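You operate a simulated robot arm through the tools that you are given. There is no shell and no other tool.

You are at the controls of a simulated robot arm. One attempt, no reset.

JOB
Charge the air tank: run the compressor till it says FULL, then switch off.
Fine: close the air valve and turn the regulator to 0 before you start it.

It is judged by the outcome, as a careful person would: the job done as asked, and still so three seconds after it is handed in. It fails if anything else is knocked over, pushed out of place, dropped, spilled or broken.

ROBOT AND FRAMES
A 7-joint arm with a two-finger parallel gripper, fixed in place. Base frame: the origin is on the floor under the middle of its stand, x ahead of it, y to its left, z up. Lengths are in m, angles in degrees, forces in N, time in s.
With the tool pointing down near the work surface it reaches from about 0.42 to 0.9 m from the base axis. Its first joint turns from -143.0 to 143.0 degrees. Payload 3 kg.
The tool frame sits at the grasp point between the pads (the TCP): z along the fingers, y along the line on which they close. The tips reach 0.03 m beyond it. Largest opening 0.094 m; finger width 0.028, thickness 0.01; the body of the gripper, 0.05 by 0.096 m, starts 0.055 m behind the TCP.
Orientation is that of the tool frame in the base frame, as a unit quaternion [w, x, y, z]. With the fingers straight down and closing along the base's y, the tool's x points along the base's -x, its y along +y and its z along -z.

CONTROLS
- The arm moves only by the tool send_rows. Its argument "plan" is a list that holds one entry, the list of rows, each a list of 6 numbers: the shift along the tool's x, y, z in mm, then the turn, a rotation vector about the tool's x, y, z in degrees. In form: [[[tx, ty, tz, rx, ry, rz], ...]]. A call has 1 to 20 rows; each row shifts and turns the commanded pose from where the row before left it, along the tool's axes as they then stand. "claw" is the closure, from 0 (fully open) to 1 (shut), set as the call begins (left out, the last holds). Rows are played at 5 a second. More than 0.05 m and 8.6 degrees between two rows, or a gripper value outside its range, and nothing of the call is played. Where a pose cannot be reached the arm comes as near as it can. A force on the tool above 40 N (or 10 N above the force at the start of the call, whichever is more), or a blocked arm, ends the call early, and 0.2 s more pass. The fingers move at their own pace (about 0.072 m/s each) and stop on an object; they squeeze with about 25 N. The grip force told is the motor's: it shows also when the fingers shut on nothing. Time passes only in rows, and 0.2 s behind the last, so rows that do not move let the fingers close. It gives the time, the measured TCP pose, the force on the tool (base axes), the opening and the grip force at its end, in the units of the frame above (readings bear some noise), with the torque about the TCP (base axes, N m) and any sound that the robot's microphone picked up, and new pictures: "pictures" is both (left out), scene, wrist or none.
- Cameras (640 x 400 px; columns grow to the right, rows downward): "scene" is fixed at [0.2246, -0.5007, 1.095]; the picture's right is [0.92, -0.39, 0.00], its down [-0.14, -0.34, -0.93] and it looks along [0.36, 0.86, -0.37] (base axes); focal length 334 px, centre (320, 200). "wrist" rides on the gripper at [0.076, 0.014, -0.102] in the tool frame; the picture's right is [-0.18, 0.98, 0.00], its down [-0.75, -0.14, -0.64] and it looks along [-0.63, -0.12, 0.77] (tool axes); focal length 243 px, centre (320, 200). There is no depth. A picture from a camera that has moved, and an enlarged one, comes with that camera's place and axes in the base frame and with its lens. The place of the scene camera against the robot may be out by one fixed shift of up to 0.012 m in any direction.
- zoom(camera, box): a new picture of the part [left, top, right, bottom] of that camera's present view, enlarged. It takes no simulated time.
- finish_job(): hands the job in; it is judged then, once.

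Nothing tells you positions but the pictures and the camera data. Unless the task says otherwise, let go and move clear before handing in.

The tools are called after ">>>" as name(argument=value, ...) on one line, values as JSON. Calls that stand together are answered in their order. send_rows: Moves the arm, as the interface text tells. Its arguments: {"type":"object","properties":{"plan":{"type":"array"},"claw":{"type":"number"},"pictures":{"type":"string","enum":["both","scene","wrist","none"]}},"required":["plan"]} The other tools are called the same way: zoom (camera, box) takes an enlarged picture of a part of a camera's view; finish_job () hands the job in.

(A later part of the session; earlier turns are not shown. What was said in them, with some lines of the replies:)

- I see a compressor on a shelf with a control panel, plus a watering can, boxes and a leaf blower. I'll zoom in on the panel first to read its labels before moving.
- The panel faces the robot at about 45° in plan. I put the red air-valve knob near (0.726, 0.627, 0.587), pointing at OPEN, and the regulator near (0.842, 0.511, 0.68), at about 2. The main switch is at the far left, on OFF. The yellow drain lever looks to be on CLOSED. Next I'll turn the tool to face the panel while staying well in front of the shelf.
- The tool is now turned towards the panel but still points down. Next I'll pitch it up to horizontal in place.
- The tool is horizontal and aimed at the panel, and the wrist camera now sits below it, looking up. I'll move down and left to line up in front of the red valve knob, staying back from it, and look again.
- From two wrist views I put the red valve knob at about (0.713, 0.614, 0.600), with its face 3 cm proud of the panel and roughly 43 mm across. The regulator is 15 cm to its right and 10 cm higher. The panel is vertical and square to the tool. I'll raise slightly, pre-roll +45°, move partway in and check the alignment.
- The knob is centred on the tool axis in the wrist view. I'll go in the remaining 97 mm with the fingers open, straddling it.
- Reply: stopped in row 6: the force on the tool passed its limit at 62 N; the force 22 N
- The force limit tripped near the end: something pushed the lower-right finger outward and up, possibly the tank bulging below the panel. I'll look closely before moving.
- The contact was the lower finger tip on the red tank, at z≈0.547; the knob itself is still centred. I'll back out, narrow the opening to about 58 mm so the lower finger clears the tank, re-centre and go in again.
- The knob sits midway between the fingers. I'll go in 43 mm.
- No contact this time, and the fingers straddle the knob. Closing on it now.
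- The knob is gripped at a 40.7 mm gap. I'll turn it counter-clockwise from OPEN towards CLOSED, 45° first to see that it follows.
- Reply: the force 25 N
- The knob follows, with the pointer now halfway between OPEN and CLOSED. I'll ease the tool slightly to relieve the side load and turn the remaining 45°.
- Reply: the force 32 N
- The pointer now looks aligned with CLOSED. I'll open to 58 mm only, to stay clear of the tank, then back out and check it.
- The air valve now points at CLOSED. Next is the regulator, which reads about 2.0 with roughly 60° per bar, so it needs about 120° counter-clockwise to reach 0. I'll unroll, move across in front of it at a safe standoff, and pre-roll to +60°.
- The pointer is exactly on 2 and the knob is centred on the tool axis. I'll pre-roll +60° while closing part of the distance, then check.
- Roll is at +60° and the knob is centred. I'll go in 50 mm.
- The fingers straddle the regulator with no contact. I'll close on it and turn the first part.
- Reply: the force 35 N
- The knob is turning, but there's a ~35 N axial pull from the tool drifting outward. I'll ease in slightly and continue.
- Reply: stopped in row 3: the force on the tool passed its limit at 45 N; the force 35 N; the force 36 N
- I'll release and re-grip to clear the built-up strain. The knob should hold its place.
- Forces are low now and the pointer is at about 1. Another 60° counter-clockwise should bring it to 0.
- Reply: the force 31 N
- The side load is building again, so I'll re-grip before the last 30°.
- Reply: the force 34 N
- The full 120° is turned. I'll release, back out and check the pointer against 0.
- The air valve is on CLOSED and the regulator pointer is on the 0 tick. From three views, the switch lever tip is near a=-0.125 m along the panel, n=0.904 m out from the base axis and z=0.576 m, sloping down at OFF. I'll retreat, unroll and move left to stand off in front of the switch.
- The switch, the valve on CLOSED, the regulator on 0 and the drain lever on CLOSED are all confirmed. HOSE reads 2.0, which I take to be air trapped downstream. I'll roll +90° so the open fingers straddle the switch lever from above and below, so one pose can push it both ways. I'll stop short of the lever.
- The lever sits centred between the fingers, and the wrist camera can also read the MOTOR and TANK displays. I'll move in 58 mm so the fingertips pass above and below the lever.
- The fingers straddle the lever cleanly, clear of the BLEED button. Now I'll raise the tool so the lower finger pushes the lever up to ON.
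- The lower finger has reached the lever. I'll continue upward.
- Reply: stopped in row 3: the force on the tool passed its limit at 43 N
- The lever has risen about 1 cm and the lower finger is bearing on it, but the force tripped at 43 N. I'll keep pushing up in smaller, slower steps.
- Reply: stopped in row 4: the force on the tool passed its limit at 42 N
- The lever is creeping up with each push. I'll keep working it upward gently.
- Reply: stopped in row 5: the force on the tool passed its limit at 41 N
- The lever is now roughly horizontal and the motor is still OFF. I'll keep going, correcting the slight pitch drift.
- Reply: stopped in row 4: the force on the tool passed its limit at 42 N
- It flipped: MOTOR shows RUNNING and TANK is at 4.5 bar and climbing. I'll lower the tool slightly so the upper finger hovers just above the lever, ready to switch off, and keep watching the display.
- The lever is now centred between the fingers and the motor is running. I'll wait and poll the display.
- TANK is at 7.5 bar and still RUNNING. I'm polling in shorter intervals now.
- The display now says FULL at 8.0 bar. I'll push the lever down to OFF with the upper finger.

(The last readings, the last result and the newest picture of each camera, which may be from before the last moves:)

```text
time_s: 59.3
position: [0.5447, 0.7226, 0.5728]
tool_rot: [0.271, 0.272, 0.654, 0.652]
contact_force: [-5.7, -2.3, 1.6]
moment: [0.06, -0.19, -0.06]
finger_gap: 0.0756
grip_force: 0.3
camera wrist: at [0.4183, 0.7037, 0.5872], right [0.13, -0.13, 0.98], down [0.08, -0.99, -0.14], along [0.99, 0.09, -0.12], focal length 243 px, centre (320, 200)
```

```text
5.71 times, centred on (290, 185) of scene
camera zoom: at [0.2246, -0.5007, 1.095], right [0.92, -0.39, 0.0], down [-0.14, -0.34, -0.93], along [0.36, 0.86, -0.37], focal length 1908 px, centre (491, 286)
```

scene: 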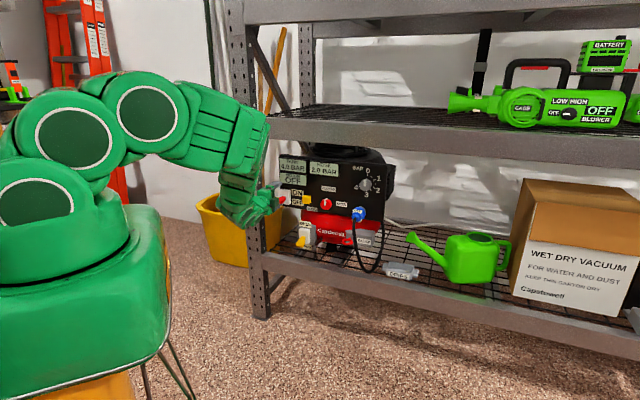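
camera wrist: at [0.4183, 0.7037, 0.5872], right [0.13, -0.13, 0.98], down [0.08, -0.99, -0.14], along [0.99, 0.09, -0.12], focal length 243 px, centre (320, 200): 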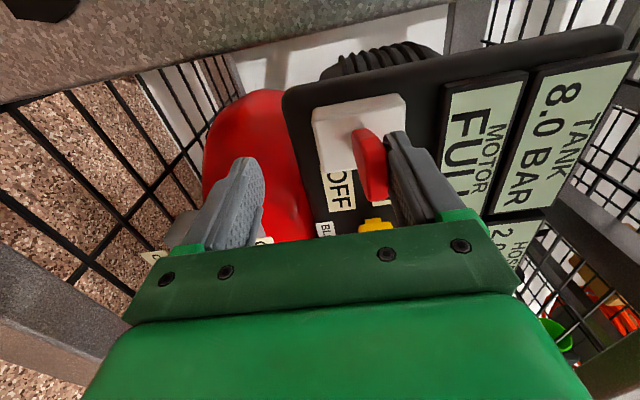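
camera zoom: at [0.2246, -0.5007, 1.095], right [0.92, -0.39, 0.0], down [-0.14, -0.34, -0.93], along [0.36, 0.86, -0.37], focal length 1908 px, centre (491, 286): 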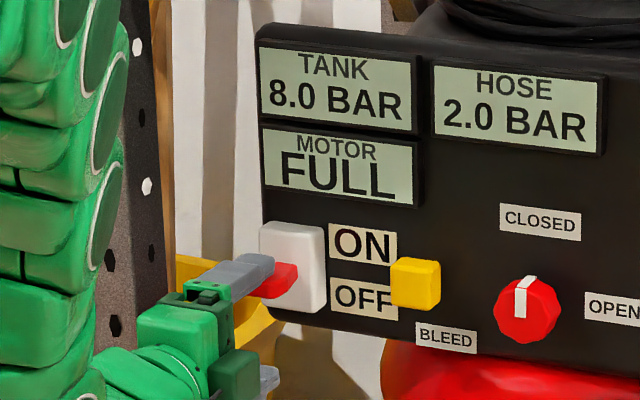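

The lever is about halfway. I'll continue down.

>>> send_rows(plan=[[[0, -4, 0, 0, 0, 0], [0, -4, 0, 0, 0, 0], [0, -4, 0, 0, 0, 0], [0, -4, 0, 0, 0, 0], [0, -4, 0, 0, 0, 0]]], pictures="wrist")

>>> zoom(camera="scene", box=[250, 150, 330, 220])

```text
time_s: 60.5
position: [0.5455, 0.7213, 0.5536]
tool_rot: [0.272, 0.272, 0.652, 0.654]
contact_force: [-3.1, -5.3, 7.8]
moment: [0.44, -0.29, -0.1]
finger_gap: 0.0802
grip_force: 4.1
camera wrist: at [0.4186, 0.7036, 0.5679], right [0.13, -0.13, 0.98], down [0.08, -0.99, -0.14], along [0.99, 0.09, -0.12], focal length 243 px, centre (320, 200)
```

wrist: 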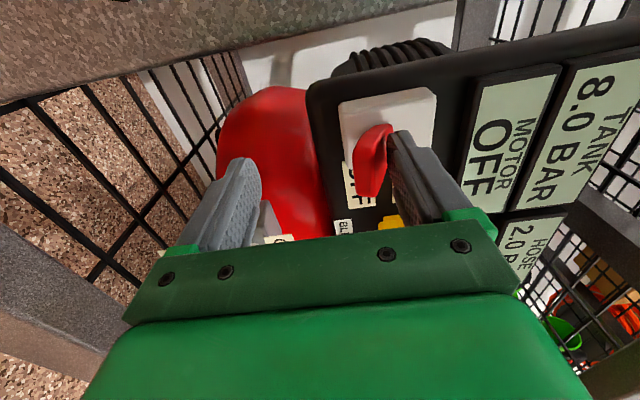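

```text
5.71 times, centred on (290, 185) of scene
camera zoom: at [0.2246, -0.5007, 1.095], right [0.92, -0.39, 0.0], down [-0.14, -0.34, -0.93], along [0.36, 0.86, -0.37], focal length 1908 px, centre (491, 286)
```

zoom: 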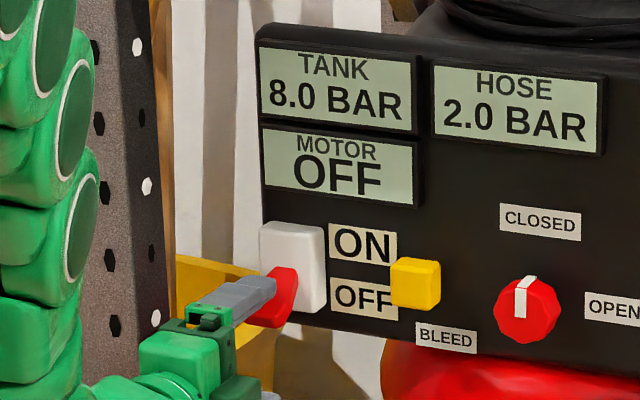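

MOTOR shows OFF with the tank at 8.0 bar. I'll seat the lever fully with a small extra push, then lift off it and withdraw straight back.

>>> send_rows(plan=[[[0, -2, 0, 0, 0, 0], [0, -2, 0, 0, 0, 0], [0, -2, 0, 0, 0, 0]]], pictures="none")

>>> zoom(camera="scene", box=[250, 150, 330, 220])

```text
time_s: 61.3
position: [0.5458, 0.7223, 0.5473]
tool_rot: [0.272, 0.271, 0.653, 0.653]
contact_force: [-10.5, -18.4, 26.1]
moment: [1.42, -0.96, -0.43]
finger_gap: 0.0901
grip_force: 12.8
```

```text
5.71 times, centred on (290, 185) of scene
camera zoom: at [0.2246, -0.5007, 1.095], right [0.92, -0.39, 0.0], down [-0.14, -0.34, -0.93], along [0.36, 0.86, -0.37], focal length 1908 px, centre (491, 286)
```

zoom: 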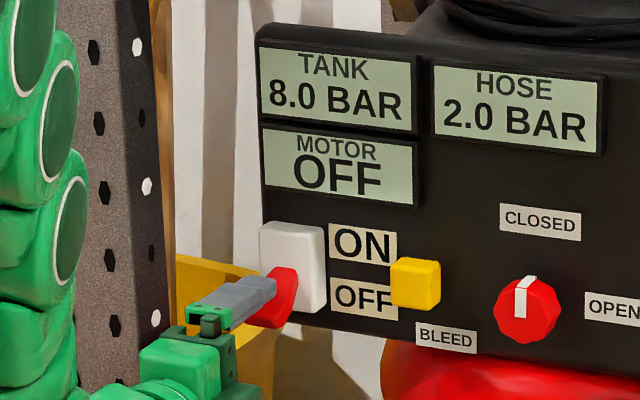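

The lever is seated firmly at its OFF stop. Now I'll lift off and retreat.

>>> send_rows(plan=[[[0, 5, 0, 0, 0, 0], [0, 5, 0, 0, 0, 0], [0, 8, 0, 0, 0, 0], [0, 8, 0, 0, 0, 0], [0, 0, 0, 0, 0, 0]]], pictures="wrist")

```text
time_s: 62.5
position: [0.5441, 0.7216, 0.5728]
tool_rot: [0.272, 0.272, 0.653, 0.652]
contact_force: [-0.2, -0.3, -0.1]
moment: [-0.02, -0.01, 0.02]
finger_gap: 0.0751
grip_force: 0.1
camera wrist: at [0.4186, 0.7034, 0.5873], right [0.13, -0.13, 0.98], down [0.08, -0.99, -0.14], along [0.99, 0.09, -0.12], focal length 243 px, centre (320, 200)
```

wrist: 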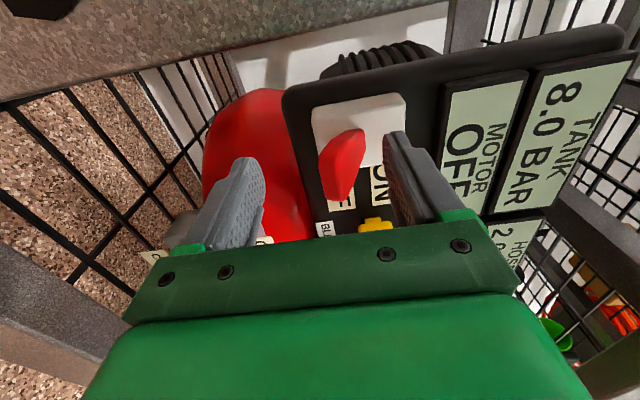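

The lever is free between the fingers with no contact force. I'll withdraw straight back, clear of the shelf.

>>> send_rows(plan=[[[0, 0, -15, 0, 0, 0], [0, 0, -25, 0, 0, 0], [0, 0, -30, 0, 0, 0], [0, 0, -30, 0, 0, 0], [0, 0, -30, 0, 0, 0], [0, 0, -30, 0, 0, 0], [0, 0, 0, 0, 0, 0]]])

>>> zoom(camera="scene", box=[260, 140, 420, 240])

>>> zoom(camera="scene", box=[270, 180, 430, 280])

```text
time_s: 64.1
position: [0.4309, 0.608, 0.5723]
tool_rot: [0.272, 0.271, 0.654, 0.652]
contact_force: [0.4, -0.1, -0.2]
moment: [-0.03, 0.02, 0.01]
finger_gap: 0.0753
grip_force: 0.0
camera wrist: at [0.3044, 0.5897, 0.5871], right [0.13, -0.13, 0.98], down [0.08, -0.99, -0.14], along [0.99, 0.09, -0.12], focal length 243 px, centre (320, 200)
```

scene: 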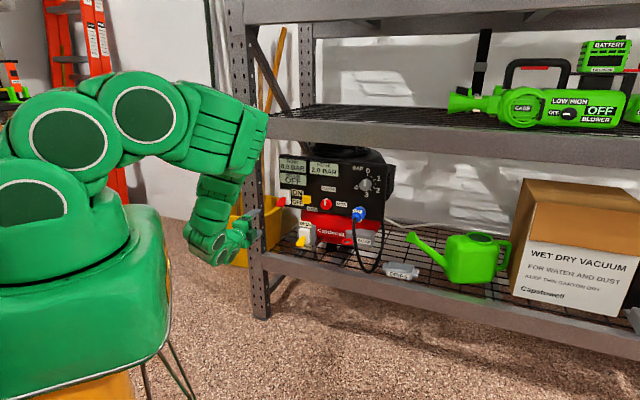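
wrist: 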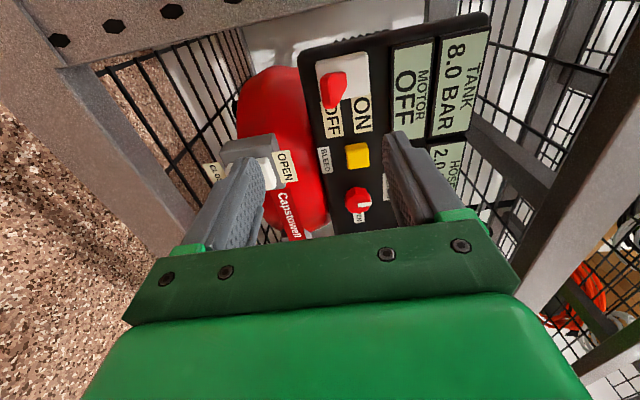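

```text
4.00 times, centred on (340, 190) of scene
camera zoom: at [0.2246, -0.5007, 1.095], right [0.92, -0.39, 0.0], down [-0.14, -0.34, -0.93], along [0.36, 0.86, -0.37], focal length 1336 px, centre (240, 240)
```

zoom: 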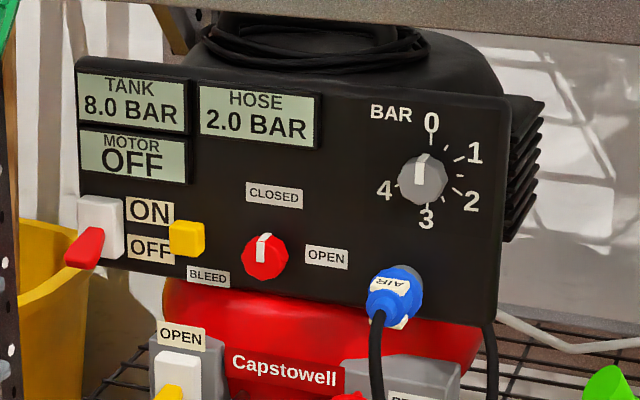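

```text
4.00 times, centred on (350, 230) of scene
camera zoom: at [0.2246, -0.5007, 1.095], right [0.92, -0.39, 0.0], down [-0.14, -0.34, -0.93], along [0.36, 0.86, -0.37], focal length 1336 px, centre (200, 80)
```

zoom: 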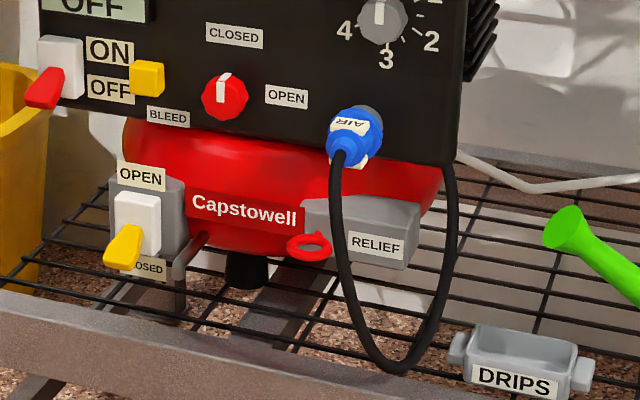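

Everything is in its end state and the arm is clear. I'll wait a moment to confirm the tank holds pressure.

>>> send_rows(plan=[[[0, 0, -10, 0, 0, 0], [0, 0, 0, 0, 0, 0], [0, 0, 0, 0, 0, 0], [0, 0, 0, 0, 0, 0], [0, 0, 0, 0, 0, 0], [0, 0, 0, 0, 0, 0], [0, 0, 0, 0, 0, 0], [0, 0, 0, 0, 0, 0], [0, 0, 0, 0, 0, 0], [0, 0, 0, 0, 0, 0]]], pictures="scene")

>>> zoom(camera="scene", box=[260, 140, 420, 240])

```text
time_s: 66.3
position: [0.4242, 0.6016, 0.5745]
tool_rot: [0.271, 0.273, 0.653, 0.652]
contact_force: [-0.7, -0.5, 0.3]
moment: [-0.02, -0.01, 0.01]
finger_gap: 0.0751
grip_force: 0.0
```

scene: 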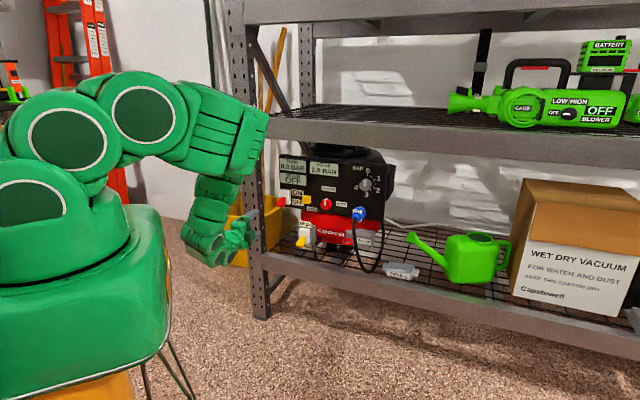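

```text
4.00 times, centred on (340, 190) of scene
camera zoom: at [0.2246, -0.5007, 1.095], right [0.92, -0.39, 0.0], down [-0.14, -0.34, -0.93], along [0.36, 0.86, -0.37], focal length 1336 px, centre (240, 240)
```

zoom: 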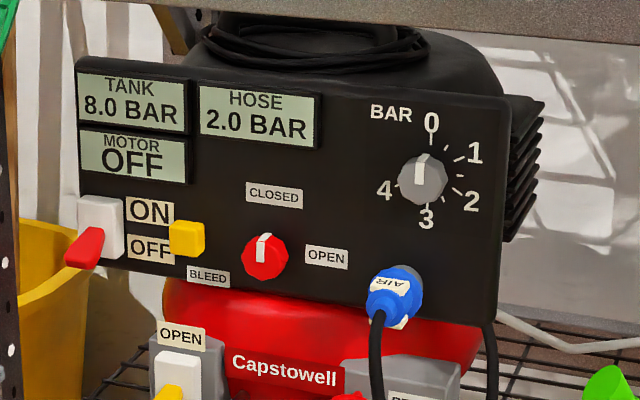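

The tank holds at 8.0 bar with the motor OFF, the air valve CLOSED and the regulator at 0. Nothing around the compressor looks moved and the arm is clear, so I'm handing the job in.

>>> finish_job()

```text
The job is handed in.
```

The tank is charged: the compressor ran until the display said FULL at 8.0 bar, and I then switched it off. It still read 8.0 bar with the motor OFF just before I handed the job in.

- **Before starting:** I turned the air valve to CLOSED and the regulator to 0. The drain lever was already on CLOSED.
- **Hose reading:** HOSE still shows 2.0 bar. I take this to be air trapped behind the closed valve, and I did not bleed it.
- **Contact with the tank:** On my first approach to the valve knob, a fingertip pressed against the red tank and the arm stopped at 62 N. I backed out and went in with a narrower grip. I saw no mark or movement in the pictures afterwards.
- **Stiff switch:** The main switch was hard to push up. It took several pushes of about 40 N before it flipped to ON.

Nothing else on the shelf looked moved or knocked over, and the arm was clear when I handed in.
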